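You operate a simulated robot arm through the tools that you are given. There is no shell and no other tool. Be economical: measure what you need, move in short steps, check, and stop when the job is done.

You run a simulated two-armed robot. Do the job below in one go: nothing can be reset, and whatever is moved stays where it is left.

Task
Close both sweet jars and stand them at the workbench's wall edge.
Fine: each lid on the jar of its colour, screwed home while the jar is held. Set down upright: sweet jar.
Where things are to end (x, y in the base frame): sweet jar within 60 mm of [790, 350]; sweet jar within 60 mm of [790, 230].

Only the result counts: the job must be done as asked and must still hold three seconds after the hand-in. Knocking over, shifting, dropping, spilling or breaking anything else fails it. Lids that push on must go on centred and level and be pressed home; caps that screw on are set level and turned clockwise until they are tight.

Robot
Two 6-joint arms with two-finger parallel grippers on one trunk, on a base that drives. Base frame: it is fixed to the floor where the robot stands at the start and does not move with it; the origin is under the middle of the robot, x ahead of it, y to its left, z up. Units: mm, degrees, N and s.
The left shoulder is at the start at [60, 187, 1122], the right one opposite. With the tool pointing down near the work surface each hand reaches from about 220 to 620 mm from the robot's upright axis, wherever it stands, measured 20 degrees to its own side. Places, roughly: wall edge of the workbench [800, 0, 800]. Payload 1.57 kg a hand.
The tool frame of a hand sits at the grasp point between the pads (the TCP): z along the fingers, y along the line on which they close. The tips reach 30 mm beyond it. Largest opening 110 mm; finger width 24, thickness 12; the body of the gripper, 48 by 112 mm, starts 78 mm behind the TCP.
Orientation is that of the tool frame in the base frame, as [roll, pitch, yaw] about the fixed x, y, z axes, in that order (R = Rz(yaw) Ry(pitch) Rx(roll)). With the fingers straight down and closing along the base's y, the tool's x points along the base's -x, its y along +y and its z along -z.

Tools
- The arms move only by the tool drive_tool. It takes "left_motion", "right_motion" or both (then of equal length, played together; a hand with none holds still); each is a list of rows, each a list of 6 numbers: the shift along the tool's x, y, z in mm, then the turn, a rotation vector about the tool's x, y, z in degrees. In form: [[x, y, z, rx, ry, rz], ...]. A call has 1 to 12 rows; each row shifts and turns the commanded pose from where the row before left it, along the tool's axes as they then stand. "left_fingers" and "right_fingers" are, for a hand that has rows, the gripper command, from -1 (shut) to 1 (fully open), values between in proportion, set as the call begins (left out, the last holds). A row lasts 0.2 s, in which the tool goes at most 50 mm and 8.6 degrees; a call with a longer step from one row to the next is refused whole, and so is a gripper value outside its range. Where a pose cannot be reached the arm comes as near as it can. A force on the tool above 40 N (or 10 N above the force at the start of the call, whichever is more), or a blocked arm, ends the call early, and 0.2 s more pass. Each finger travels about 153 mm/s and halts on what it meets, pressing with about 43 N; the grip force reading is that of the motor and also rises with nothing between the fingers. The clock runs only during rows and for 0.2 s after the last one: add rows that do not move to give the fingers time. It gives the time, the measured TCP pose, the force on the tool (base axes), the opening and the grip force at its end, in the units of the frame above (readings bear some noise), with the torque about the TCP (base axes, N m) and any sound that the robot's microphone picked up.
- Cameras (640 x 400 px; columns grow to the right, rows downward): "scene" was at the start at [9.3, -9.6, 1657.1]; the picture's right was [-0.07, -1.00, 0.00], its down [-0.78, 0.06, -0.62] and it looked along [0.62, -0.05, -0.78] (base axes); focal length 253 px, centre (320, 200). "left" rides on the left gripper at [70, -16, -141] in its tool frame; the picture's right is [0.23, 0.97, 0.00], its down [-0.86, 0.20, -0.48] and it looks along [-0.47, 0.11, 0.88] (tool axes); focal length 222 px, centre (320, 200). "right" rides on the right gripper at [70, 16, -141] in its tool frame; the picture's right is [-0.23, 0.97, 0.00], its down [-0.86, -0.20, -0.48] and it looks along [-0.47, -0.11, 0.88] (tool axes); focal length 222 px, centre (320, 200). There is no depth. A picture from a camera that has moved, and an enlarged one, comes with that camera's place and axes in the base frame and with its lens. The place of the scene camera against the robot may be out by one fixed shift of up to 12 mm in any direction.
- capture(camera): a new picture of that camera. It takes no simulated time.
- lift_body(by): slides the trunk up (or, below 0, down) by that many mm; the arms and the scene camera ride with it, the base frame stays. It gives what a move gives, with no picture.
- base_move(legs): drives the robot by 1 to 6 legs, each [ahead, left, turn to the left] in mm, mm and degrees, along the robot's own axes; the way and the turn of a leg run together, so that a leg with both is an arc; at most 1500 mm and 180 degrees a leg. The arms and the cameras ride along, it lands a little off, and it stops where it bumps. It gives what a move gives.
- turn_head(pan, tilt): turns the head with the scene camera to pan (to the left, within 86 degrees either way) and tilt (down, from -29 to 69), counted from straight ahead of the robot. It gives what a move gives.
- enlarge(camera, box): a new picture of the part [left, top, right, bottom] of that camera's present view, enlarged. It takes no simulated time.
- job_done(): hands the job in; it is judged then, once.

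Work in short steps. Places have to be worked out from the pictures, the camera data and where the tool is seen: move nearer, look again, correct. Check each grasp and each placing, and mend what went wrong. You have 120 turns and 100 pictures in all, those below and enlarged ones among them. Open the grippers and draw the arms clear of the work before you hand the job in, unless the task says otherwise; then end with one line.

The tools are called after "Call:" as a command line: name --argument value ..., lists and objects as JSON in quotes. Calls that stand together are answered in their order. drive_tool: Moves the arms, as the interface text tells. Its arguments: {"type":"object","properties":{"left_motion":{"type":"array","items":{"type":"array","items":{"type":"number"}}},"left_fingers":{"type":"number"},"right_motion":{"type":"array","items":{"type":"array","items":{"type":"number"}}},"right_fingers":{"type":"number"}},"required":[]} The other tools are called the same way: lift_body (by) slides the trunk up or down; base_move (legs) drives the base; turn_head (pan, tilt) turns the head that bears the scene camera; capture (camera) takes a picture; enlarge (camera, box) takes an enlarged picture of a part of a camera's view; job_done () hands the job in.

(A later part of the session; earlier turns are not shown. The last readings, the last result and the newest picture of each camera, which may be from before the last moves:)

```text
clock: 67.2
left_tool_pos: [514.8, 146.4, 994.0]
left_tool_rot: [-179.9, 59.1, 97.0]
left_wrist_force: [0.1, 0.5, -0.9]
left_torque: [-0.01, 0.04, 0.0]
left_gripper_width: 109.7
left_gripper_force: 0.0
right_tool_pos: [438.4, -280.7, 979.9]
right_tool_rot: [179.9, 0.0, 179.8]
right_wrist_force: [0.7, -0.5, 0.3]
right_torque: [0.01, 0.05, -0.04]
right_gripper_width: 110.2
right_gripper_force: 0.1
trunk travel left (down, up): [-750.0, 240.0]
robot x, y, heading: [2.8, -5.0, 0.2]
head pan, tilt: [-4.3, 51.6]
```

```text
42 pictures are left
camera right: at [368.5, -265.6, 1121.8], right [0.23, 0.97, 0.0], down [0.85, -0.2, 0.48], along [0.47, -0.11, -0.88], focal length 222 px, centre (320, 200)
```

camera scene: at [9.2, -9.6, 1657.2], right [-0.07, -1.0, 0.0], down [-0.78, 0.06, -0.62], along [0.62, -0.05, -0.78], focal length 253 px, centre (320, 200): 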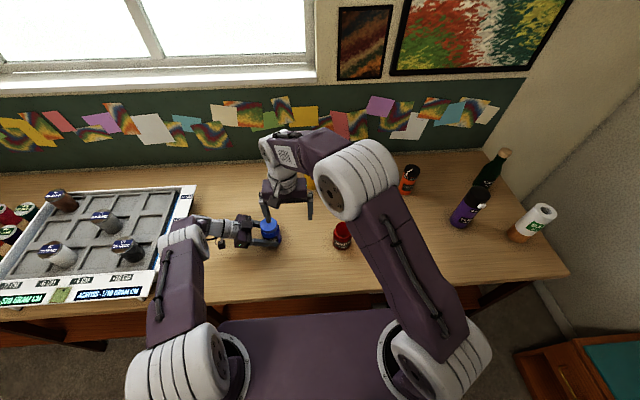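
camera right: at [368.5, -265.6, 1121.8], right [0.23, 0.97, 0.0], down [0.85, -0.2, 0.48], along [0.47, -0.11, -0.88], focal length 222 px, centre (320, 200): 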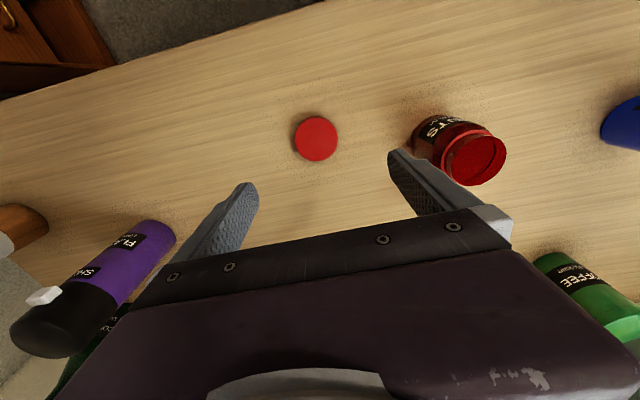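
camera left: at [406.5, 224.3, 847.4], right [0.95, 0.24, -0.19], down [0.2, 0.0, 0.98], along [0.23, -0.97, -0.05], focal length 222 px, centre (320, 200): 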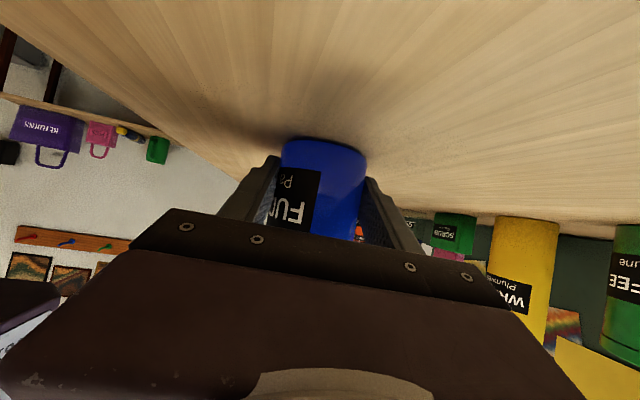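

The red lid is at about (438,-287). I shift over it and pre-turn the right hand; the left hand straightens to vertical above the blue jar.

Call:
drive_tool --right_motion '[[0, -6, 0, 0, 0, 0], [0, 0, 0, 0, 0, -8.5], [0, 0, 0, 0, 0, -8.5], [0, 0, 0, 0, 0, -8.5], [0, 0, 0, 0, 0, -8.5], [0, 0, 0, 0, 0, -8.5], [0, 0, 0, 0, 0, -8.5], [0, 0, 0, 0, 0, -8.5], [0, 0, 0, 0, 0, -8.5], [0, 0, 45, 0, 0, -8.5], [0, 0, 45, 0, 0, -8.5], [0, 0, 0, 0, 0, 0]]' --left_motion '[[0, 0, 0, 0, 8.45, 0], [0, 0, 0, 0, 8.45, 0], [0, 0, 0, 0, 8.45, 0], [0, 0, 0, 0, 8.45, 0], [0, 0, 0, 0, 8.45, 0], [0, 0, 0, 0, 8.45, 0], [0, 0, 0, 0, 8.4, 0], [0, 0, 0, 0, 0, 0], [0, 0, 0, 0, 0, 0], [0, 0, 0, 0, 0, 0], [0, 0, 0, 0, 0, 0], [0, 0, 0, 0, 0, 0]]'

Call:
capture --camera "right"

Call:
capture --camera "left"

```text
clock: 69.8
left_tool_pos: [513.2, 145.3, 995.6]
left_tool_rot: [179.9, 0.0, 96.9]
left_wrist_force: [-0.3, 0.0, 0.8]
left_torque: [0.01, -0.03, 0.03]
left_gripper_width: 110.2
left_gripper_force: 0.0
right_tool_pos: [436.0, -283.3, 890.8]
right_tool_rot: [-179.8, 0.1, -95.2]
right_wrist_force: [-0.4, -0.3, 0.4]
right_torque: [0.0, -0.01, 0.01]
right_gripper_width: 110.0
right_gripper_force: 0.0
trunk travel left (down, up): [-750.0, 240.0]
robot x, y, heading: [1.2, 0.8, -0.2]
head pan, tilt: [-4.3, 51.6]
```

```text
41 pictures are left
camera right: at [414.3, -352.6, 1032.0], right [-0.95, 0.31, 0.0], down [0.27, 0.83, 0.48], along [0.15, 0.46, -0.88], focal length 222 px, centre (320, 200)
```

right: 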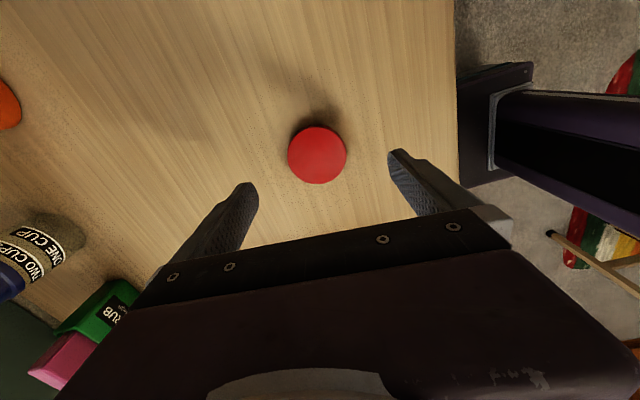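

```text
40 pictures are left
camera left: at [488.9, 212.4, 1138.2], right [0.94, 0.34, 0.0], down [0.3, -0.82, 0.48], along [0.17, -0.45, -0.88], focal length 222 px, centre (320, 200)
```

left: 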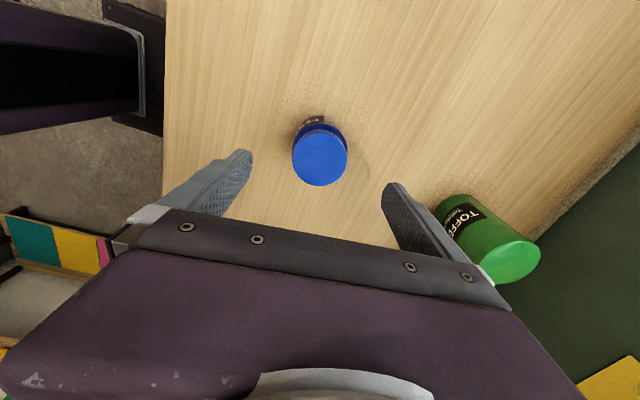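

Both are well aligned. The right goes down over the red lid with a 5 mm correction; the left goes down around the blue jar.

Call:
drive_tool --right_motion '[[5, -2.5, 0, 0, 0, 0], [0, 0, 30, 0, 0, 0], [0, 0, 20, 0, 0, 0], [0, 0, 8, 0, 0, 0], [0, 0, 0, 0, 0, 0], [0, 0, 0, 0, 0, 0]]' --left_motion '[[0, 0, 40, 0, 0, 0], [0, 0, 40, 0, 0, 0], [0, 0, 35, 0, 0, 0], [0, 0, 27, 0, 0, 0], [0, 0, 0, 0, 0, 0], [0, 0, 0, 0, 0, 0]]'

Call:
capture --camera "right"

Call:
capture --camera "left"

```text
clock: 71.2
left_tool_pos: [515.9, 144.3, 853.1]
left_tool_rot: [179.8, 0.1, 97.0]
left_wrist_force: [-1.0, -0.3, 0.8]
left_torque: [0.03, 0.01, 0.02]
left_gripper_width: 110.1
left_gripper_force: 0.1
right_tool_pos: [438.5, -289.7, 832.0]
right_tool_rot: [-180.0, 0.1, -95.2]
right_wrist_force: [-0.3, 0.3, 0.9]
right_torque: [0.0, 0.01, 0.01]
right_gripper_width: 109.8
right_gripper_force: 0.0
trunk travel left (down, up): [-750.0, 240.0]
robot x, y, heading: [2.1, 3.0, -0.0]
head pan, tilt: [-4.3, 51.6]
```

```text
39 pictures are left
camera right: at [416.1, -359.5, 972.7], right [-0.95, 0.31, 0.0], down [0.28, 0.83, 0.48], along [0.15, 0.46, -0.88], focal length 222 px, centre (320, 200)
```

right: 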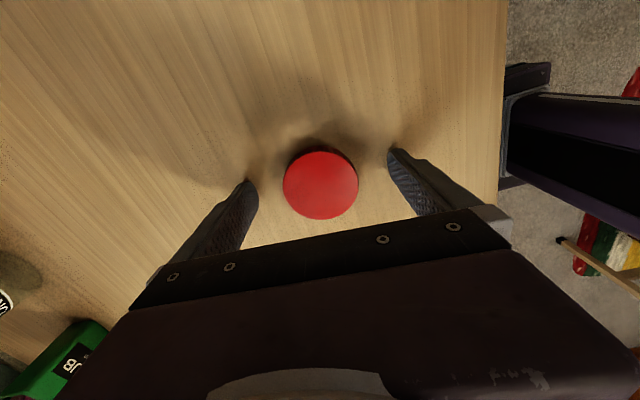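

```text
38 pictures are left
camera left: at [490.3, 211.7, 995.1], right [0.94, 0.34, 0.0], down [0.3, -0.82, 0.48], along [0.17, -0.45, -0.88], focal length 222 px, centre (320, 200)
```

left: 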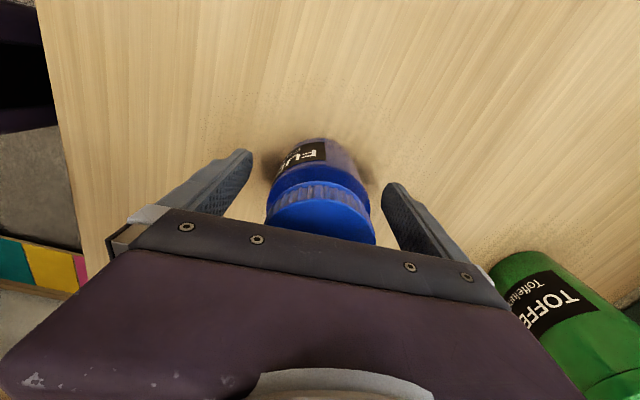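

Both aligned; I close both hands.

Call:
drive_tool --right_motion '[[0, 0, 0, 0, 0, 0], [0, 0, 0, 0, 0, 0], [0, 0, 0, 0, 0, 0]]' --right_fingers -1 --left_motion '[[0, 0, 0, 0, 0, 0], [0, 0, 0, 0, 0, 0], [0, 0, 0, 0, 0, 0]]' --left_fingers -1

```text
clock: 72.0
left_tool_pos: [516.7, 144.4, 852.4]
left_tool_rot: [179.9, -0.1, 96.8]
left_wrist_force: [-0.5, -0.6, -0.5]
left_torque: [-0.02, 0.06, 0.0]
left_gripper_width: 62.5
left_gripper_force: 43.8
right_tool_pos: [438.1, -290.9, 831.8]
right_tool_rot: [180.0, 0.2, -95.3]
right_wrist_force: [-0.3, -0.1, -1.0]
right_torque: [0.02, 0.0, -0.03]
right_gripper_width: 61.4
right_gripper_force: 42.6
trunk travel left (down, up): [-750.0, 240.0]
robot x, y, heading: [-0.9, -1.2, 0.4]
head pan, tilt: [-4.3, 51.6]
```

Grips are 62.5 (jar) and 61.4 (red lid). The right lifts the red lid; the left lifts the blue jar and carries it to about (575,200).

Call:
drive_tool --right_motion '[[0, 0, -30, 0, 0, 0], [0, 0, -45, 0, 0, 0], [0, 0, -45, 0, 0, 0], [0, 0, -45, 0, 0, 0], [0, 0, -45, 0, 0, 0], [0, 0, -20, 0, 0, 0], [0, 0, 0, 0, 0, 0], [0, 0, 0, 0, 0, 0]]' --left_motion '[[0, 0, -30, 0, 0, 0], [23.8, 32.5, 0, 0, 0, 0], [23.7, 32.5, 0, 0, 0, 0], [0, 0, 0, 0, 0, 0], [0, 0, 15, 0, 0, 0], [0, 0, 10, 0, 0, 0], [0, 0, 4.5, 0, 0, 0], [0, 0, 0, 0, 0, 0]]'

```text
clock: 73.8
left_tool_pos: [574.5, 200.6, 855.2]
left_tool_rot: [180.0, 0.0, 96.8]
left_wrist_force: [0.0, -0.2, -2.6]
left_torque: [0.01, 0.0, 0.01]
left_gripper_width: 62.6
left_gripper_force: 43.5
right_tool_pos: [438.9, -293.0, 1063.1]
right_tool_rot: [-180.0, 0.0, -95.2]
right_wrist_force: [0.5, 0.4, -0.4]
right_torque: [0.0, -0.02, -0.03]
right_gripper_width: 61.1
right_gripper_force: 42.3
trunk travel left (down, up): [-750.0, 240.0]
robot x, y, heading: [0.3, 1.0, 0.1]
head pan, tilt: [-4.3, 51.6]
```

Still hanging 2–3 mm up by the weight reading; I lower until it touches.

Call:
drive_tool --left_motion '[[0, 0, 1.5, 0, 0, 0], [0, 0, 1.2, 0, 0, 0], [0, 0, 0, 0, 0, 0]]'

```text
clock: 74.6
left_tool_pos: [573.5, 200.3, 853.5]
left_tool_rot: [179.8, 0.0, 96.9]
left_wrist_force: [0.1, 1.0, 7.0]
left_torque: [-0.05, 0.3, -0.05]
left_gripper_width: 62.6
left_gripper_force: 43.2
right_tool_pos: [438.7, -293.1, 1062.4]
right_tool_rot: [-180.0, 0.2, -95.2]
right_wrist_force: [-0.1, -0.5, -0.4]
right_torque: [-0.01, 0.02, -0.01]
right_gripper_width: 61.4
right_gripper_force: 42.7
trunk travel left (down, up): [-750.0, 240.0]
robot x, y, heading: [-0.9, 0.9, 0.1]
head pan, tilt: [-4.3, 51.6]
```

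Seated. I open, rise, and swing the left hand over toward the red jar's left side, starting the tilt.

Call:
drive_tool --left_motion '[[0, 0, 0, 0, 0, 0], [0, 0, 0, 0, 0, 0], [0, 0, -50, 0, 0, 0], [0, 0, -50, 0, 0, 0], [0, 0, -50, 0, 0, 0], [-37, -26.4, 0, 0, 0, 0], [-37, -26.4, 0, 0, 0, 0], [-37, -26.4, 0, 0, 0, 0], [-37, -26.4, 0, 0, 0, 0], [-37, -26.4, 0, 0, 0, 0], [0, 0, 0, 0, -8.45, 0], [0, 0, 0, 0, -8.45, 0]]' --left_fingers 1

Call:
drive_tool --left_motion '[[0, 0, 0, 0, -8.45, 0], [0, 0, 0, 0, -8.45, 0], [0, 0, 0, 0, -8.45, 0], [0, 0, 0, 0, -8.45, 0], [0, 0, 0, 0, -8.45, 0], [0, 0, 0, 0, 0, 0]]'

Call:
capture --camera "scene"

```text
clock: 77.2
left_tool_pos: [466.5, 2.3, 1003.1]
left_tool_rot: [179.8, 17.0, 96.9]
left_wrist_force: [1.0, -0.4, -1.1]
left_torque: [0.01, 0.02, -0.02]
left_gripper_width: 110.2
left_gripper_force: 0.1
right_tool_pos: [439.6, -291.9, 1061.5]
right_tool_rot: [180.0, 0.1, -95.2]
right_wrist_force: [-0.5, 0.1, -0.4]
right_torque: [-0.04, 0.0, -0.01]
right_gripper_width: 61.4
right_gripper_force: 42.7
trunk travel left (down, up): [-750.0, 240.0]
robot x, y, heading: [-1.8, 1.3, -0.2]
head pan, tilt: [-4.3, 51.6]
```

```text
clock: 78.6
left_tool_pos: [465.0, 0.3, 1001.3]
left_tool_rot: [179.9, 59.2, 96.9]
left_wrist_force: [-0.8, 0.5, 0.9]
left_torque: [0.01, -0.01, 0.02]
left_gripper_width: 110.1
left_gripper_force: 0.1
right_tool_pos: [438.4, -294.5, 1062.7]
right_tool_rot: [-179.9, 0.2, -95.1]
right_wrist_force: [0.4, 0.1, -0.4]
right_torque: [0.03, 0.0, 0.0]
right_gripper_width: 61.0
right_gripper_force: 42.7
trunk travel left (down, up): [-750.0, 240.0]
robot x, y, heading: [-1.3, -0.5, -0.2]
head pan, tilt: [-4.3, 51.6]
```

```text
37 pictures are left
camera scene: at [9.0, -10.6, 1657.1], right [-0.08, -1.0, 0.0], down [-0.78, 0.06, -0.62], along [0.62, -0.05, -0.78], focal length 253 px, centre (320, 200)
```

scene: 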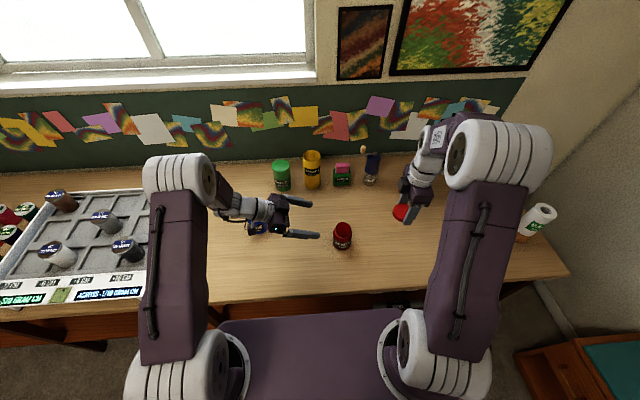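

Now down to the pre-grasp point next to the red jar.

Call:
drive_tool --left_motion '[[27.2, -1, 25.9, 0, 0, 0], [27.2, -1, 25.9, 0, 0, 0], [27.2, -1, 25.9, 0, 0, 0], [0, 0, 0, 0, 0, 0]]'

Call:
capture --camera "left"

Call:
enlarge --camera "scene" --box '[230, 190, 390, 290]'

```text
clock: 79.6
left_tool_pos: [464.2, -23.3, 890.5]
left_tool_rot: [179.8, 59.1, 96.8]
left_wrist_force: [0.9, 0.5, 0.1]
left_torque: [0.01, 0.03, 0.03]
left_gripper_width: 110.0
left_gripper_force: 0.0
right_tool_pos: [439.0, -294.3, 1062.4]
right_tool_rot: [-179.9, 0.1, -95.2]
right_wrist_force: [-0.6, 0.7, 0.5]
right_torque: [-0.01, -0.02, -0.03]
right_gripper_width: 61.2
right_gripper_force: 42.8
trunk travel left (down, up): [-750.0, 240.0]
robot x, y, heading: [-1.4, -3.5, 0.1]
head pan, tilt: [-4.3, 51.6]
```

```text
36 pictures are left
camera left: at [427.6, 130.1, 903.6], right [0.95, 0.23, -0.19], down [0.2, 0.0, 0.98], along [0.23, -0.97, -0.05], focal length 222 px, centre (320, 200)
```

left: 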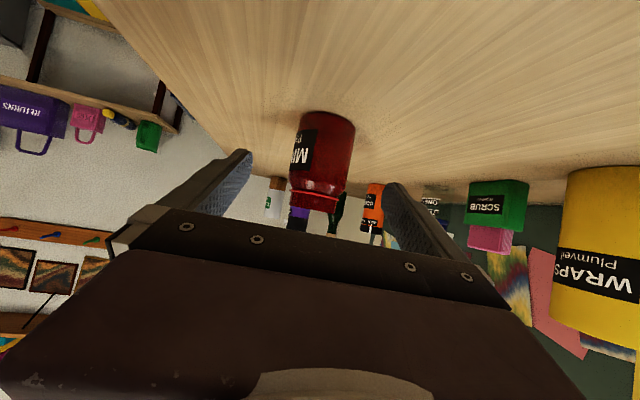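

```text
4.00 times, centred on (310, 240) of scene
camera zoom: at [9.2, -9.8, 1657.1], right [-0.07, -1.0, 0.0], down [-0.78, 0.06, -0.62], along [0.62, -0.05, -0.78], focal length 1013 px, centre (360, 40)
```

zoom: 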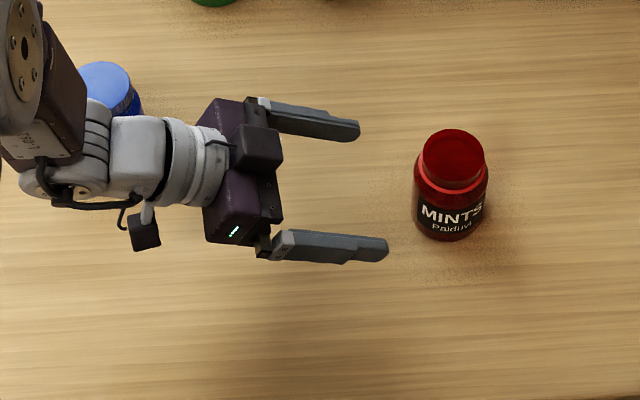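

The red jar is centred between the fingers. I advance 107 mm and close.

Call:
drive_tool --left_motion '[[0, 0, 35, 0, 0, 0], [0, 0, 35, 0, 0, 0], [0, 0, 27, 0, 0, 0], [0, 0, 10, 0, 0, 0], [0, 0, 0, 0, 0, 0]]'

Call:
drive_tool --left_motion '[[0, 0, 0, 0, 0, 0], [0, 0, 0, 0, 0, 0], [0, 0, 0, 0, 0, 0]]' --left_fingers -1 --right_motion '[[-30, 0, 0, 0, 0, 0], [-30, 0, 0, 0, 0, 0], [0, 0, 0, 0, 0, 0]]'

Call:
enlarge --camera "scene" --box '[290, 205, 370, 255]'

```text
clock: 80.8
left_tool_pos: [473.5, -115.5, 836.8]
left_tool_rot: [179.9, 59.1, 96.9]
left_wrist_force: [1.3, 0.5, 0.5]
left_torque: [0.02, 0.0, -0.02]
left_gripper_width: 110.1
left_gripper_force: 0.0
right_tool_pos: [438.6, -293.5, 1061.2]
right_tool_rot: [179.9, 0.0, -95.3]
right_wrist_force: [0.1, -0.3, -0.1]
right_torque: [0.06, -0.04, 0.02]
right_gripper_width: 61.6
right_gripper_force: 42.7
trunk travel left (down, up): [-750.0, 240.0]
robot x, y, heading: [-0.2, -1.0, -0.2]
head pan, tilt: [-4.3, 51.6]
```

```text
clock: 81.6
left_tool_pos: [474.2, -115.8, 836.7]
left_tool_rot: [179.8, 59.1, 96.7]
left_wrist_force: [0.3, 1.8, 0.9]
left_torque: [0.06, -0.06, 0.02]
left_gripper_width: 66.8
left_gripper_force: 43.1
right_tool_pos: [444.0, -232.2, 1061.2]
right_tool_rot: [-180.0, 0.2, -95.2]
right_wrist_force: [0.1, -0.4, -1.5]
right_torque: [0.01, -0.03, 0.01]
right_gripper_width: 61.2
right_gripper_force: 43.3
trunk travel left (down, up): [-750.0, 240.0]
robot x, y, heading: [-0.8, 1.3, 0.1]
head pan, tilt: [-4.3, 51.6]
```

```text
8.00 times, centred on (330, 230) of scene
camera zoom: at [9.1, -10.3, 1657.1], right [-0.08, -1.0, 0.0], down [-0.78, 0.06, -0.62], along [0.62, -0.05, -0.78], focal length 2026 px, centre (240, -40)
```

zoom: 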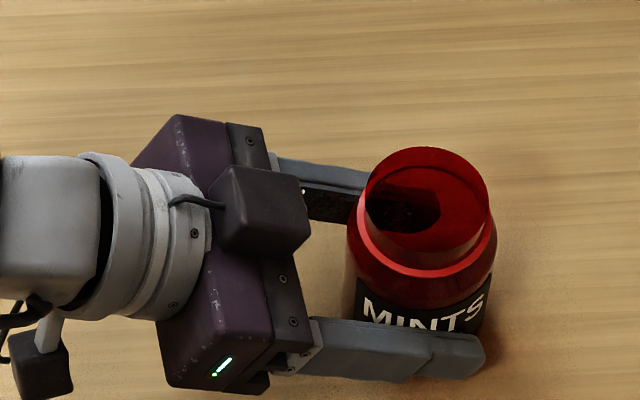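

Red jar held (66.8). As before, I place the right hand so its camera gets a clear view straight into the mouth.

Call:
drive_tool --right_motion '[[-39.9, -4.9, 0, 0, 0, 0], [-39.9, -4.9, 0, 0, 0, 0], [-39.9, -4.9, 0, 0, 0, 0], [-39.9, -4.9, 0, 0, 0, 0], [0, 0, 0, 0, 0, 0]]'

Call:
enlarge --camera "right" --box '[240, 50, 400, 150]'

```text
clock: 82.8
left_tool_pos: [474.4, -116.5, 834.9]
left_tool_rot: [179.8, 59.1, 96.8]
left_wrist_force: [1.2, 1.0, 1.2]
left_torque: [0.05, 0.06, 0.01]
left_gripper_width: 66.4
left_gripper_force: 42.5
right_tool_pos: [478.0, -73.6, 1062.6]
right_tool_rot: [180.0, 0.2, -95.2]
right_wrist_force: [-0.3, 0.1, 1.0]
right_torque: [0.03, -0.02, -0.03]
right_gripper_width: 61.3
right_gripper_force: 42.9
trunk travel left (down, up): [-750.0, 240.0]
robot x, y, heading: [-3.6, -3.8, -0.1]
head pan, tilt: [-4.3, 51.6]
```

```text
4.00 times, centred on (320, 100) of right
camera zoom: at [455.6, -143.3, 1203.0], right [-0.95, 0.32, 0.0], down [0.28, 0.83, 0.48], along [0.15, 0.46, -0.88], focal length 888 px, centre (320, 600)
```

zoom: 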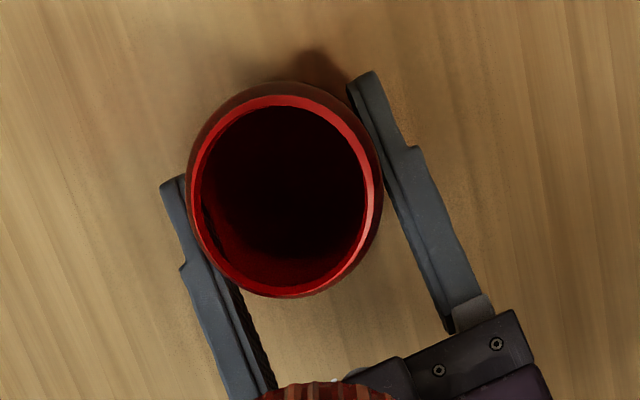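

Applying the correction learned with the blue jar, the red mouth lies about (-3,-56) from the hand. I move there and go down to just above the rim, then check edges.

Call:
drive_tool --right_motion '[[28, -1.1, 0, 0, 0, 0], [28, -1.2, 0, 0, 0, 0], [0, 0, 45, 0, 0, 0], [0, 0, 45, 0, 0, 0], [0, 0, 29, 0, 0, 0], [0, 0, 0, 0, 0, 0]]'

Call:
enlarge --camera "scene" --box '[318, 215, 366, 245]'

Call:
enlarge --camera "right" --box '[264, 120, 376, 190]'

```text
clock: 84.2
left_tool_pos: [473.9, -116.1, 835.5]
left_tool_rot: [179.9, 59.0, 96.8]
left_wrist_force: [1.0, 0.2, 0.1]
left_torque: [0.05, -0.06, 0.0]
left_gripper_width: 66.6
left_gripper_force: 43.2
right_tool_pos: [474.5, -129.9, 944.0]
right_tool_rot: [-179.8, 0.2, -95.1]
right_wrist_force: [0.8, -0.1, 0.0]
right_torque: [0.01, 0.02, 0.03]
right_gripper_width: 61.1
right_gripper_force: 42.7
trunk travel left (down, up): [-750.0, 240.0]
robot x, y, heading: [3.7, 1.8, 0.2]
head pan, tilt: [-4.3, 51.6]
```

```text
13.33 times, centred on (342, 230) of scene
camera zoom: at [9.4, -9.9, 1657.1], right [-0.08, -1.0, 0.0], down [-0.78, 0.06, -0.62], along [0.62, -0.05, -0.78], focal length 3377 px, centre (27, -200)
```

zoom: 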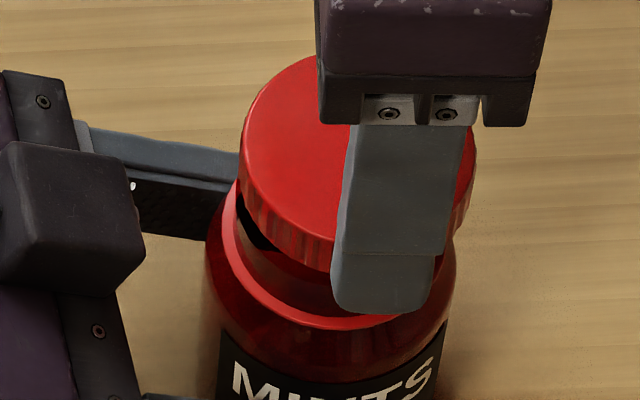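

```text
5.71 times, centred on (320, 155) of right
camera zoom: at [452.0, -199.0, 1085.6], right [-0.95, 0.31, 0.0], down [0.28, 0.83, 0.48], along [0.15, 0.46, -0.88], focal length 1269 px, centre (320, 457)
```

zoom: 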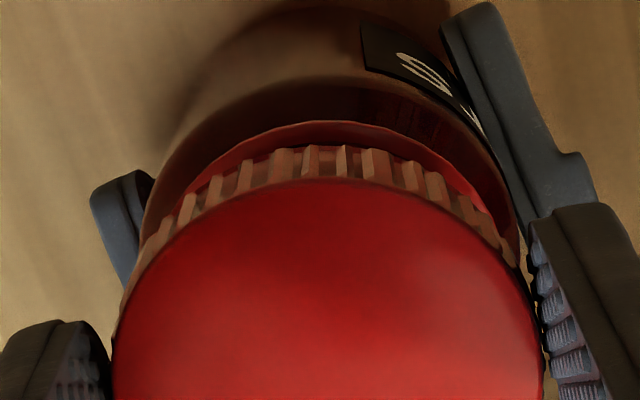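

The edges show the lid about 2 mm too far right and otherwise centred. I correct that and lower slowly onto the neck.

Call:
drive_tool --right_motion '[[-2, 0.2, 0, 0, 0, 0], [0, 0, 4, 0, 0, 0], [0, 0, 2, 0, 0, 0], [0, 0, 2, 0, 0, 0], [0, 0, 2, 0, 0, 0], [0, 0, 2, 0, 0, 0], [0, 0, 2, 0, 0, 0], [0, 0, 2, 0, 0, 0], [0, 0, 1.5, 0, 0, 0], [0, 0, 0, 0, 0, 0]]'

```text
clock: 86.4
left_tool_pos: [473.6, -117.3, 835.4]
left_tool_rot: [179.8, 59.2, 96.8]
left_wrist_force: [4.5, -15.2, -0.3]
left_torque: [0.8, 0.33, 0.01]
left_gripper_width: 66.6
left_gripper_force: 43.3
right_tool_pos: [474.8, -127.0, 925.2]
right_tool_rot: [179.8, 0.2, -95.2]
right_wrist_force: [-5.5, 15.3, -0.2]
right_torque: [0.57, 0.09, 0.04]
right_gripper_width: 61.1
right_gripper_force: 43.5
trunk travel left (down, up): [-750.0, 240.0]
robot x, y, heading: [-1.4, -0.8, 0.1]
head pan, tilt: [-4.3, 51.6]
```

The lid dropped straight onto the neck (925). I relieve the sideways force by moving about 3 mm to the left.

Call:
drive_tool --right_motion '[[-2.8, 1.2, 0, 0, 0, 0], [0, 0, 0, 0, 0, 0]]'

```text
clock: 87.0
left_tool_pos: [473.6, -116.0, 835.9]
left_tool_rot: [179.9, 59.2, 97.0]
left_wrist_force: [-3.9, 7.2, 6.5]
left_torque: [-0.75, -0.4, -0.02]
left_gripper_width: 66.5
left_gripper_force: 42.5
right_tool_pos: [474.4, -127.2, 925.9]
right_tool_rot: [-179.9, 0.0, -95.3]
right_wrist_force: [4.1, -8.6, -4.9]
right_torque: [-0.2, 0.07, -0.04]
right_gripper_width: 61.4
right_gripper_force: 43.1
trunk travel left (down, up): [-750.0, 240.0]
robot x, y, heading: [3.5, -1.8, 0.0]
head pan, tilt: [-4.3, 51.6]
```

A third too much; I undo 1 mm and start turning clockwise.

Call:
drive_tool --right_motion '[[1, -0.5, 0.3, 0, 0, 0], [0, 0, 0.3, 0, 0, 5], [0, 0, 0.1, 0, 0, 8], [0, 0, 0.1, 0, 0, 8], [0, 0, 0.1, 0, 0, 8], [0, 0, 0.1, 0, 0, 8], [0, 0, 0.1, 0, 0, 8], [0, 0, 0, 0, 0, 0]]'

```text
clock: 88.8
left_tool_pos: [474.0, -115.7, 837.2]
left_tool_rot: [179.7, 59.1, 96.8]
left_wrist_force: [23.6, -18.3, -5.7]
left_torque: [0.85, 1.01, 0.14]
left_gripper_width: 66.4
left_gripper_force: 43.4
right_tool_pos: [473.5, -126.7, 924.4]
right_tool_rot: [179.7, -0.1, -140.3]
right_wrist_force: [-23.0, 18.8, 6.3]
right_torque: [0.91, 1.02, 0.09]
right_gripper_width: 60.8
right_gripper_force: 42.7
trunk travel left (down, up): [-750.0, 240.0]
robot x, y, heading: [-1.4, 2.2, -0.2]
head pan, tilt: [-4.3, 51.6]
```

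Lateral load again; stiffness is about 8 N/mm, so I shift by (-2.7,+2.2) and see.

Call:
drive_tool --right_motion '[[0.7, 3.2, 0, 0, 0, 0], [0, 0, 0, 0, 0, 0]]'

```text
clock: 89.4
left_tool_pos: [473.9, -116.9, 835.6]
left_tool_rot: [179.9, 59.2, 96.8]
left_wrist_force: [11.7, -0.8, 2.4]
left_torque: [-0.43, -0.07, 0.07]
left_gripper_width: 66.5
left_gripper_force: 43.0
right_tool_pos: [474.0, -127.0, 924.7]
right_tool_rot: [179.8, 0.1, -140.1]
right_wrist_force: [-10.8, 0.1, -1.7]
right_torque: [0.23, 1.06, 0.07]
right_gripper_width: 61.1
right_gripper_force: 43.3
trunk travel left (down, up): [-750.0, 240.0]
robot x, y, heading: [2.3, 0.0, 0.1]
head pan, tilt: [-4.3, 51.6]
```

Better; I trim 1.3 mm more and continue turning in 40° bites.

Call:
drive_tool --right_motion '[[1, 0.8, 0, 0, 0, 0], [0, 0, 0.1, 0, 0, 8], [0, 0, 0.1, 0, 0, 8], [0, 0, 0.1, 0, 0, 8], [0, 0, 0.1, 0, 0, 8], [0, 0, 0, 0, 0, 0]]'

```text
clock: 90.8
left_tool_pos: [473.9, -115.8, 835.8]
left_tool_rot: [179.8, 59.2, 96.9]
left_wrist_force: [8.4, -9.6, 3.8]
left_torque: [0.7, 0.56, 0.1]
left_gripper_width: 66.5
left_gripper_force: 42.4
right_tool_pos: [470.4, -124.7, 924.9]
right_tool_rot: [179.8, 0.2, -172.3]
right_wrist_force: [-8.4, 11.6, -0.5]
right_torque: [0.29, 0.08, 0.04]
right_gripper_width: 60.9
right_gripper_force: 43.0
trunk travel left (down, up): [-750.0, 240.0]
robot x, y, heading: [2.5, 3.0, 0.1]
head pan, tilt: [-4.3, 51.6]
```

Continuing with a small trim.

Call:
drive_tool --right_motion '[[0.8, 1.4, 0, 0, 0, 0], [0, 0, 0.1, 0, 0, 8], [0, 0, 0.1, 0, 0, 8], [0, 0, 0.1, 0, 0, 8], [0, 0, 0.1, 0, 0, 8], [0, 0, 0.1, 0, 0, 8], [0, 0, 0, 0, 0, 0]]'

```text
clock: 92.4
left_tool_pos: [473.6, -116.6, 835.1]
left_tool_rot: [179.8, 59.2, 96.7]
left_wrist_force: [-3.1, -11.9, 5.6]
left_torque: [0.18, -0.48, 0.11]
left_gripper_width: 65.7
left_gripper_force: 43.0
right_tool_pos: [471.4, -122.7, 925.2]
right_tool_rot: [179.9, 0.1, 147.7]
right_wrist_force: [4.5, 12.3, -1.0]
right_torque: [0.73, -0.06, -0.02]
right_gripper_width: 61.3
right_gripper_force: 43.1
trunk travel left (down, up): [-750.0, 240.0]
robot x, y, heading: [-3.2, 0.6, 0.0]
head pan, tilt: [-4.3, 51.6]
```

Similar to the blue one at this stage. I trim and continue.

Call:
drive_tool --right_motion '[[0.3, 1.5, 0, 0, 0, 0], [0, 0, 0.1, 0, 0, 8], [0, 0, 0.1, 0, 0, 8], [0, 0, 0.1, 0, 0, 8], [0, 0, 0.1, 0, 0, 8], [0, 0, 0.1, 0, 0, 8], [0, 0, 0, 0, 0, 0]]'

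```text
clock: 94.0
left_tool_pos: [473.1, -116.0, 835.0]
left_tool_rot: [180.0, 59.3, 96.7]
left_wrist_force: [-20.1, -7.1, 8.7]
left_torque: [0.32, -1.51, -0.11]
left_gripper_width: 65.7
left_gripper_force: 43.1
right_tool_pos: [472.1, -121.1, 925.0]
right_tool_rot: [179.6, 0.0, 107.7]
right_wrist_force: [22.3, 8.1, -4.2]
right_torque: [0.28, -0.54, 0.09]
right_gripper_width: 61.1
right_gripper_force: 43.4
trunk travel left (down, up): [-750.0, 240.0]
robot x, y, heading: [1.2, -1.5, -0.2]
head pan, tilt: [-4.3, 51.6]
```

Trim (+2.8,+1) and continue.

Call:
drive_tool --right_motion '[[0.1, 2.8, 0, 0, 0, 0], [0, 0, 0.1, 0, 0, 8], [0, 0, 0.1, 0, 0, 8], [0, 0, 0.1, 0, 0, 8], [0, 0, 0.1, 0, 0, 8], [0, 0, 0.1, 0, 0, 8], [0, 0, 0, 0, 0, 0]]'

Call:
enlarge --camera "scene" --box '[302, 205, 382, 255]'

```text
clock: 95.6
left_tool_pos: [472.2, -116.2, 834.8]
left_tool_rot: [179.9, 59.1, 96.9]
left_wrist_force: [-27.2, 8.2, 7.6]
left_torque: [-0.8, -1.74, -0.22]
left_gripper_width: 65.7
left_gripper_force: 43.3
right_tool_pos: [473.4, -121.6, 924.0]
right_tool_rot: [179.6, -0.3, 67.7]
right_wrist_force: [26.9, -9.4, -2.6]
right_torque: [-0.21, -0.53, 0.09]
right_gripper_width: 61.0
right_gripper_force: 42.6
trunk travel left (down, up): [-750.0, 240.0]
robot x, y, heading: [-2.5, 2.5, -0.0]
head pan, tilt: [-4.3, 51.6]
```

```text
8.00 times, centred on (342, 230) of scene
camera zoom: at [8.7, -9.7, 1657.1], right [-0.08, -1.0, 0.0], down [-0.78, 0.06, -0.62], along [0.62, -0.05, -0.78], focal length 2026 px, centre (144, -40)
```

zoom: 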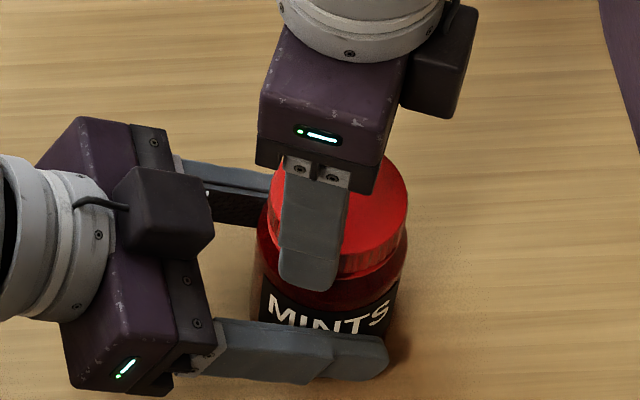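

Time to regrip. I open, lift, turn back, and look at the lid to centre on it.

Call:
drive_tool --right_motion '[[0, 0, 0, 0, 0, 0], [0, 0, 0, 0, 0, 0], [0, 0, -50, 0, 0, 0], [0, 0, 0, 0, 0, -8.6], [0, 0, 0, 0, 0, -8.6], [0, 0, 0, 0, 0, -8.6], [0, 0, 0, 0, 0, -8.6], [0, 0, 0, 0, 0, -8.6], [0, 0, 0, 0, 0, -8.6], [0, 0, 0, 0, 0, -8.6], [0, 0, 0, 0, 0, -8.6], [0, 0, 0, 0, 0, -4]]' --right_fingers 1

Call:
capture --camera "right"

Call:
enlarge --camera "scene" --box '[302, 205, 382, 255]'

```text
clock: 98.2
left_tool_pos: [474.5, -116.4, 836.2]
left_tool_rot: [179.9, 59.1, 96.9]
left_wrist_force: [0.7, 0.6, 0.4]
left_torque: [0.03, -0.02, 0.0]
left_gripper_width: 65.2
left_gripper_force: 42.8
right_tool_pos: [472.6, -122.3, 972.9]
right_tool_rot: [180.0, 0.0, 140.6]
right_wrist_force: [-0.2, 0.2, -0.5]
right_torque: [0.01, 0.02, 0.03]
right_gripper_width: 110.0
right_gripper_force: 0.2
trunk travel left (down, up): [-750.0, 240.0]
robot x, y, heading: [4.5, 3.1, 0.0]
head pan, tilt: [-4.3, 51.6]
```

```text
29 pictures are left
camera right: at [430.0, -65.8, 1114.2], right [0.79, 0.61, 0.0], down [0.54, -0.7, 0.48], along [0.29, -0.38, -0.88], focal length 222 px, centre (320, 200)
```

right: 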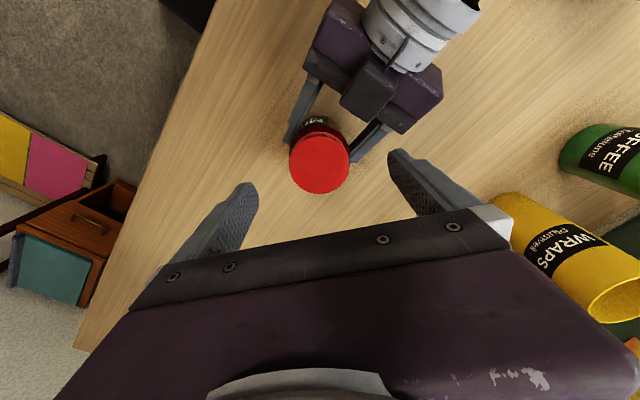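

```text
8.00 times, centred on (342, 230) of scene
camera zoom: at [9.8, -9.9, 1657.1], right [-0.08, -1.0, 0.0], down [-0.78, 0.06, -0.62], along [0.62, -0.05, -0.78], focal length 2026 px, centre (144, -40)
```

zoom: 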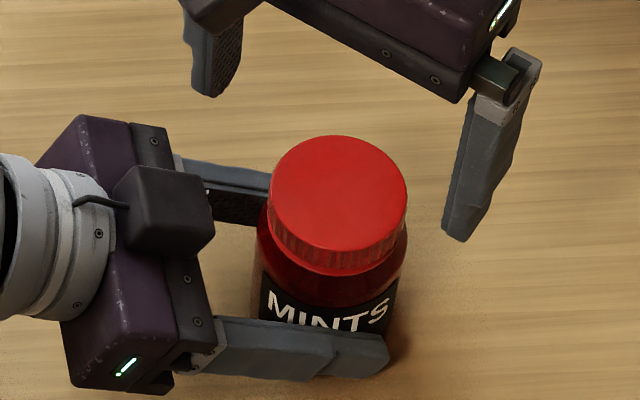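

The lid is level; force history puts its axis about (+1.2,-1.7) from the hand. I recentre, descend, grip and turn.

Call:
drive_tool --right_motion '[[-2, -0.5, 0, 0, 0, 0], [0, 0, 0, 0, 0, 0], [0, 0, 20, 0, 0, 0], [0, 0, 20, 0, 0, 0], [0, 0, 11, 0, 0, 0], [0, 0, 0, 0, 0, 0]]' --right_fingers 0.45

Call:
drive_tool --right_motion '[[0, 0, 0, 0, 0, 0], [0, 0, 0, 0, 0, 0], [0, 0, 0, 0, 0, 0]]' --right_fingers -1

Call:
drive_tool --right_motion '[[0, 0, 0, 0, 0, 8], [0, 0, 0.1, 0, 0, 8], [0, 0, 0.1, 0, 0, 8], [0, 0, 0.1, 0, 0, 8], [0, 0, 0.1, 0, 0, 8], [0, 0, 0.1, 0, 0, 8], [0, 0, 0.1, 0, 0, 8], [0, 0, 0, 0, 0, 0]]'

```text
clock: 99.6
left_tool_pos: [472.6, -117.2, 835.4]
left_tool_rot: [180.0, 59.1, 96.9]
left_wrist_force: [-0.3, -0.7, 1.0]
left_torque: [-0.02, 0.02, -0.01]
left_gripper_width: 65.5
left_gripper_force: 43.5
right_tool_pos: [474.4, -123.8, 920.2]
right_tool_rot: [179.8, 0.0, 140.7]
right_wrist_force: [0.3, 0.8, 0.2]
right_torque: [-0.04, -0.02, 0.01]
right_gripper_width: 79.7
right_gripper_force: 0.0
trunk travel left (down, up): [-750.0, 240.0]
robot x, y, heading: [-1.2, 0.1, -0.1]
head pan, tilt: [-4.3, 51.6]
```

```text
clock: 100.4
left_tool_pos: [474.6, -116.8, 835.7]
left_tool_rot: [180.0, 59.1, 96.9]
left_wrist_force: [0.9, 0.3, 0.2]
left_torque: [-0.01, 0.09, 0.01]
left_gripper_width: 65.2
left_gripper_force: 43.0
right_tool_pos: [473.4, -122.9, 921.6]
right_tool_rot: [179.9, -0.1, 140.6]
right_wrist_force: [-1.1, -0.7, -0.4]
right_torque: [0.04, 0.02, -0.03]
right_gripper_width: 59.5
right_gripper_force: 43.0
trunk travel left (down, up): [-750.0, 240.0]
robot x, y, heading: [5.0, -0.7, -0.2]
head pan, tilt: [-4.3, 51.6]
```

```text
clock: 102.2
left_tool_pos: [473.5, -116.2, 834.9]
left_tool_rot: [179.8, 59.1, 96.8]
left_wrist_force: [-8.3, -0.1, 6.8]
left_torque: [-0.06, -0.9, -0.08]
left_gripper_width: 64.8
left_gripper_force: 43.0
right_tool_pos: [474.5, -123.6, 921.1]
right_tool_rot: [179.9, -0.2, 84.5]
right_wrist_force: [7.4, 0.1, -7.8]
right_torque: [0.05, 0.24, 0.01]
right_gripper_width: 59.2
right_gripper_force: 42.8
trunk travel left (down, up): [-750.0, 240.0]
robot x, y, heading: [2.0, -1.2, 0.1]
head pan, tilt: [-4.3, 51.6]
```

Lid is being drawn down by the thread (Fz -7.8). I follow with a bit more downward feed and keep turning.

Call:
drive_tool --right_motion '[[0, 0.8, 0.6, 0, 0, 4], [0, 0, 0.2, 0, 0, 8], [0, 0, 0.2, 0, 0, 8], [0, 0, 0.2, 0, 0, 8], [0, 0, 0.2, 0, 0, 8], [0, 0, 0, 0, 0, 0]]'

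```text
clock: 103.6
left_tool_pos: [473.0, -116.7, 835.6]
left_tool_rot: [-180.0, 59.1, 96.8]
left_wrist_force: [-14.8, -1.2, -0.4]
left_torque: [0.22, -0.82, -1.67]
left_gripper_width: 62.4
left_gripper_force: 42.9
right_tool_pos: [476.2, -122.6, 920.5]
right_tool_rot: [179.9, -0.2, 48.6]
right_wrist_force: [14.0, -0.1, 0.4]
right_torque: [-0.12, -0.42, 1.6]
right_gripper_width: 59.5
right_gripper_force: 43.5
trunk travel left (down, up): [-750.0, 240.0]
robot x, y, heading: [-1.1, 2.6, -0.1]
head pan, tilt: [-4.3, 51.6]
```

Torque 1.6 N m and the jar has locked onto its flats. One last small nudge to confirm tightness.

Call:
drive_tool --right_motion '[[0, 0, 0, 0, 0, 4], [0, 0, 0, 0, 0, 4], [0, 0, 0, 0, 0, 0]]'

```text
clock: 104.4
left_tool_pos: [473.5, -115.4, 834.7]
left_tool_rot: [179.9, 59.0, 96.6]
left_wrist_force: [-20.5, 7.1, 0.5]
left_torque: [-0.28, -1.15, -2.08]
left_gripper_width: 63.6
left_gripper_force: 43.2
right_tool_pos: [477.1, -123.5, 921.1]
right_tool_rot: [179.9, -0.3, 40.6]
right_wrist_force: [20.1, -6.6, 1.9]
right_torque: [-0.3, -0.56, 1.91]
right_gripper_width: 60.4
right_gripper_force: 43.4
trunk travel left (down, up): [-750.0, 240.0]
robot x, y, heading: [0.8, -1.8, -0.2]
head pan, tilt: [-4.3, 51.6]
```

The red lid is tight (1.9 N m). I open and lift the right hand and unwind its wrist.

Call:
drive_tool --right_motion '[[0, 0, 0, 0, 0, 0], [0, 0, 0, 0, 0, 0], [0, 0, -50, 0, 0, 0], [0, 0, -50, 0, 0, 0], [0, 0, -40, 0, 0, -8.5], [0, 0, 0, 0, 0, -8.5], [0, 0, 0, 0, 0, -8.5], [0, 0, 0, 0, 0, -8.5], [0, 0, 0, 0, 0, -8.5], [0, 0, 0, 0, 0, -8.5], [0, 0, 0, 0, 0, -8.5], [0, 0, 0, 0, 0, -8.5]]' --right_fingers 1

Call:
drive_tool --right_motion '[[0, 0, 0, 0, 0, -8.5], [0, 0, 0, 0, 0, -8.5], [0, 0, 0, 0, 0, -8.5], [0, 0, 0, 0, 0, -8.5], [0, 0, 0, 0, 0, -8.5], [0, 0, 0, 0, 0, -8.5], [0, 0, 0, 0, 0, -8.5], [0, 0, 0, 0, 0, -8.5], [0, 0, 0, 0, 0, 0], [0, 0, 0, 0, 0, 0]]' --left_motion '[[0, 0, 0, 0, 0, 0], [0, 0, 0, 0, 0, 0], [0, 0, -35, 0, 0, 0], [0, 0, -35, 0, 0, 0], [0, 0, -35, 0, 0, 0], [-34.3, 0, -20.5, 0, 0, 0], [-34.3, 0, -20.5, 0, 0, 0], [-34.3, 0, -20.5, 0, 0, 0], [0, 0, 0, 0, 0, 0], [0, 0, 0, 0, 0, 0]]' --left_fingers 1

Call:
capture --camera "right"

Call:
capture --camera "scene"

```text
clock: 107.0
left_tool_pos: [474.2, -116.6, 836.0]
left_tool_rot: [179.8, 59.1, 96.9]
left_wrist_force: [-0.3, -0.4, -1.4]
left_torque: [0.05, 0.01, 0.01]
left_gripper_width: 62.7
left_gripper_force: 43.2
right_tool_pos: [474.9, -123.1, 1059.0]
right_tool_rot: [179.9, 0.0, 108.6]
right_wrist_force: [0.1, -0.1, -0.1]
right_torque: [0.01, -0.02, 0.02]
right_gripper_width: 109.9
right_gripper_force: 0.0
trunk travel left (down, up): [-750.0, 240.0]
robot x, y, heading: [-1.5, -0.5, -0.1]
head pan, tilt: [-4.3, 51.6]
```

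```text
clock: 109.2
left_tool_pos: [464.7, -26.2, 1010.4]
left_tool_rot: [179.9, 59.2, 96.9]
left_wrist_force: [-0.1, -0.1, -0.5]
left_torque: [-0.01, 0.0, 0.02]
left_gripper_width: 110.0
left_gripper_force: 0.0
right_tool_pos: [476.3, -122.4, 1061.5]
right_tool_rot: [179.9, 0.0, 176.6]
right_wrist_force: [0.7, -0.1, -0.2]
right_torque: [0.01, 0.0, 0.02]
right_gripper_width: 110.1
right_gripper_force: 0.0
trunk travel left (down, up): [-750.0, 240.0]
robot x, y, heading: [0.8, -0.9, 0.1]
head pan, tilt: [-4.3, 51.6]
```

```text
27 pictures are left
camera right: at [407.0, -104.0, 1201.4], right [0.28, 0.96, 0.0], down [0.84, -0.25, 0.48], along [0.46, -0.13, -0.88], focal length 222 px, centre (320, 200)
```

right: 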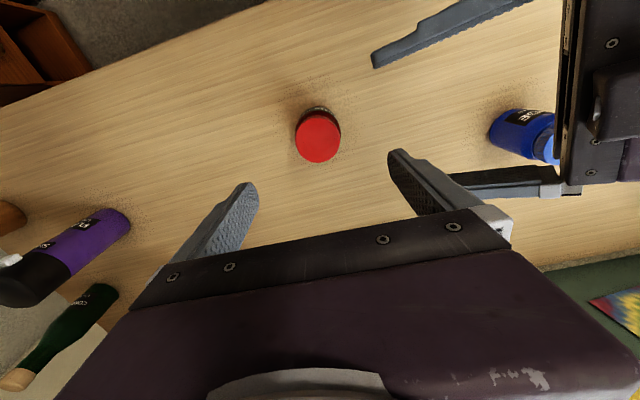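

```text
26 pictures are left
camera scene: at [9.5, -9.7, 1657.1], right [-0.07, -1.0, 0.0], down [-0.78, 0.06, -0.62], along [0.62, -0.05, -0.78], focal length 253 px, centre (320, 200)
```

scene: 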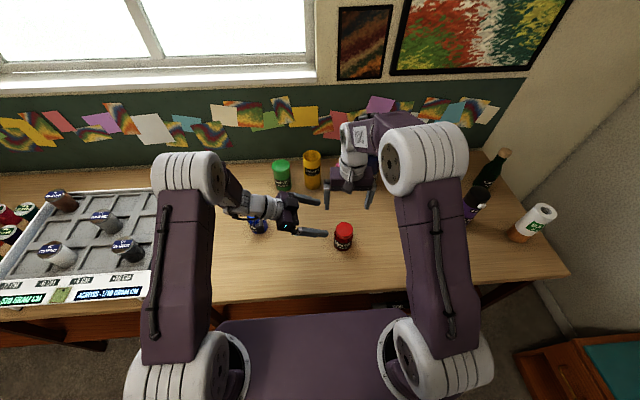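

Red jar closed and standing. The right hand turns to close along x over the red jar, while the left straightens and heads back over the blue jar.

Call:
drive_tool --right_motion '[[0, 0, 0, 0, 0, -8.5], [0, 0, 0, 0, 0, -8.5], [0, 0, 0, 0, 0, -8.5], [0, 0, 0, 0, 0, -8.5], [0, 0, 0, 0, 0, -8.5], [0, 0, 0, 0, 0, -8.5], [0, 0, 0, 0, 0, -8.5], [0, 0, 0, 0, 0, -8.5], [0, 0, 0, 0, 0, -8.5], [0, 0, 0, 0, 0, -8.5], [0, 0, 0, 0, 0, 0], [0, 0, 0, 0, 0, 0]]' --left_motion '[[0, 0, 0, 0, 8.45, 0], [0, 0, 0, 0, 8.45, 0], [0, 0, 0, 0, 8.45, 0], [0, 0, 0, 0, 8.45, 0], [0, 0, 0, 0, 8.45, 0], [0, 0, 0, 0, 8.45, 0], [0, 0, 0, 0, 8.45, 0], [35, 22.5, 0, 0, 0, 0], [35, 22.5, 0, 0, 0, 0], [35, 22.5, 0, 0, 0, 0], [35, 22.5, 0, 0, 0, 0], [35, 22.5, 0, 0, 0, 0]]'

Call:
drive_tool --left_motion '[[35, 22.5, 0, 0, 0, 0], [0, 0, 0, 0, 0, 0]]' --right_motion '[[0, 0, 45, 0, 0, 0], [0, 0, 45, 0, 0, 0]]'

Call:
capture --camera "right"

Call:
capture --camera "left"

```text
clock: 111.8
left_tool_pos: [556.4, 162.1, 1007.6]
left_tool_rot: [-180.0, 0.0, 96.9]
left_wrist_force: [-0.5, 0.1, -0.4]
left_torque: [-0.01, -0.01, 0.01]
left_gripper_width: 109.9
left_gripper_force: 0.0
right_tool_pos: [476.0, -121.8, 1060.0]
right_tool_rot: [179.9, 0.1, -98.4]
right_wrist_force: [-0.3, 0.4, -0.8]
right_torque: [0.01, 0.02, 0.0]
right_gripper_width: 110.0
right_gripper_force: 0.1
trunk travel left (down, up): [-750.0, 240.0]
robot x, y, heading: [-1.1, -2.9, -0.1]
head pan, tilt: [-4.3, 51.6]
```

```text
clock: 112.4
left_tool_pos: [577.5, 198.4, 1008.5]
left_tool_rot: [180.0, 0.0, 96.8]
left_wrist_force: [0.5, 0.1, -0.4]
left_torque: [0.0, -0.02, -0.02]
left_gripper_width: 110.2
left_gripper_force: 0.1
right_tool_pos: [476.3, -125.0, 969.1]
right_tool_rot: [179.9, 0.3, -98.4]
right_wrist_force: [-0.1, 0.5, -0.3]
right_torque: [0.01, 0.0, 0.02]
right_gripper_width: 110.0
right_gripper_force: 0.1
trunk travel left (down, up): [-750.0, 240.0]
robot x, y, heading: [1.2, 0.8, -0.1]
head pan, tilt: [-4.3, 51.6]
```

```text
25 pictures are left
camera right: at [450.4, -191.8, 1109.5], right [-0.93, 0.37, 0.0], down [0.32, 0.82, 0.48], along [0.18, 0.45, -0.88], focal length 222 px, centre (320, 200)
```

right: 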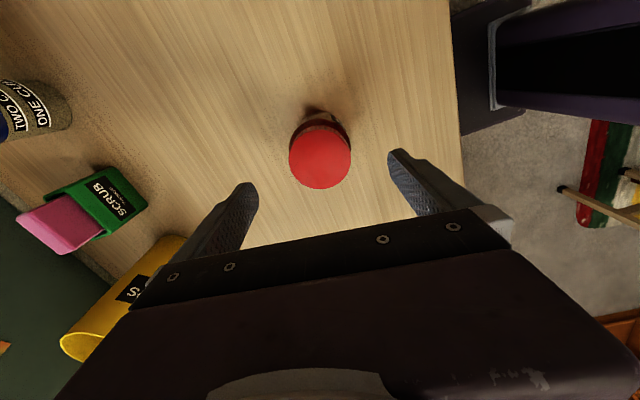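

```text
24 pictures are left
camera left: at [551.7, 265.7, 1150.9], right [0.94, 0.34, 0.0], down [0.3, -0.83, 0.48], along [0.16, -0.45, -0.88], focal length 222 px, centre (320, 200)
```

left: 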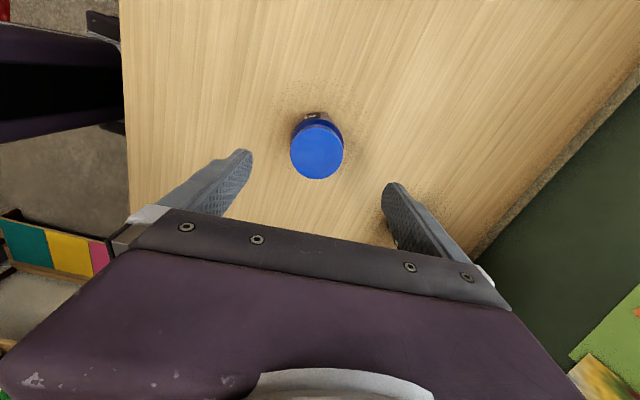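

Both hands are centred over their jars. I lower both and close.

Call:
drive_tool --left_motion '[[0, 0, 40, 0, 0, 0], [0, 0, 40, 0, 0, 0], [0, 0, 40, 0, 0, 0], [0, 0, 33, 0, 0, 0], [0, 0, 0, 0, 0, 0]]' --right_motion '[[0, 0, 32, 0, 0, 0], [0, 0, 32, 0, 0, 0], [0, 0, 32, 0, 0, 0], [0, 0, 18, 0, 0, 0], [0, 0, 0, 0, 0, 0]]'

Call:
drive_tool --left_motion '[[0, 0, 0, 0, 0, 0], [0, 0, 0, 0, 0, 0], [0, 0, 0, 0, 0, 0]]' --right_motion '[[0, 0, 0, 0, 0, 0], [0, 0, 0, 0, 0, 0], [0, 0, 0, 0, 0, 0]]' --left_fingers -1 --right_fingers -1

```text
clock: 113.6
left_tool_pos: [573.8, 197.5, 857.5]
left_tool_rot: [179.8, 0.0, 96.9]
left_wrist_force: [-0.1, 0.5, -0.6]
left_torque: [-0.01, -0.03, 0.0]
left_gripper_width: 109.9
left_gripper_force: 0.1
right_tool_pos: [475.4, -122.0, 855.8]
right_tool_rot: [-179.9, 0.3, -98.3]
right_wrist_force: [-0.1, -0.8, 0.8]
right_torque: [-0.02, -0.01, -0.01]
right_gripper_width: 110.2
right_gripper_force: 0.0
trunk travel left (down, up): [-750.0, 240.0]
robot x, y, heading: [2.0, 0.0, -0.0]
head pan, tilt: [-4.3, 51.6]
```

```text
clock: 114.4
left_tool_pos: [574.7, 198.1, 856.8]
left_tool_rot: [179.9, 0.0, 96.9]
left_wrist_force: [-1.1, -0.8, -0.5]
left_torque: [-0.03, -0.02, 0.0]
left_gripper_width: 62.4
left_gripper_force: 43.0
right_tool_pos: [476.1, -121.0, 855.1]
right_tool_rot: [179.9, 0.1, -98.4]
right_wrist_force: [1.2, 0.1, 0.1]
right_torque: [-0.02, 0.07, 0.0]
right_gripper_width: 66.7
right_gripper_force: 43.2
trunk travel left (down, up): [-750.0, 240.0]
robot x, y, heading: [-1.4, 3.2, -0.1]
head pan, tilt: [-4.3, 51.6]
```

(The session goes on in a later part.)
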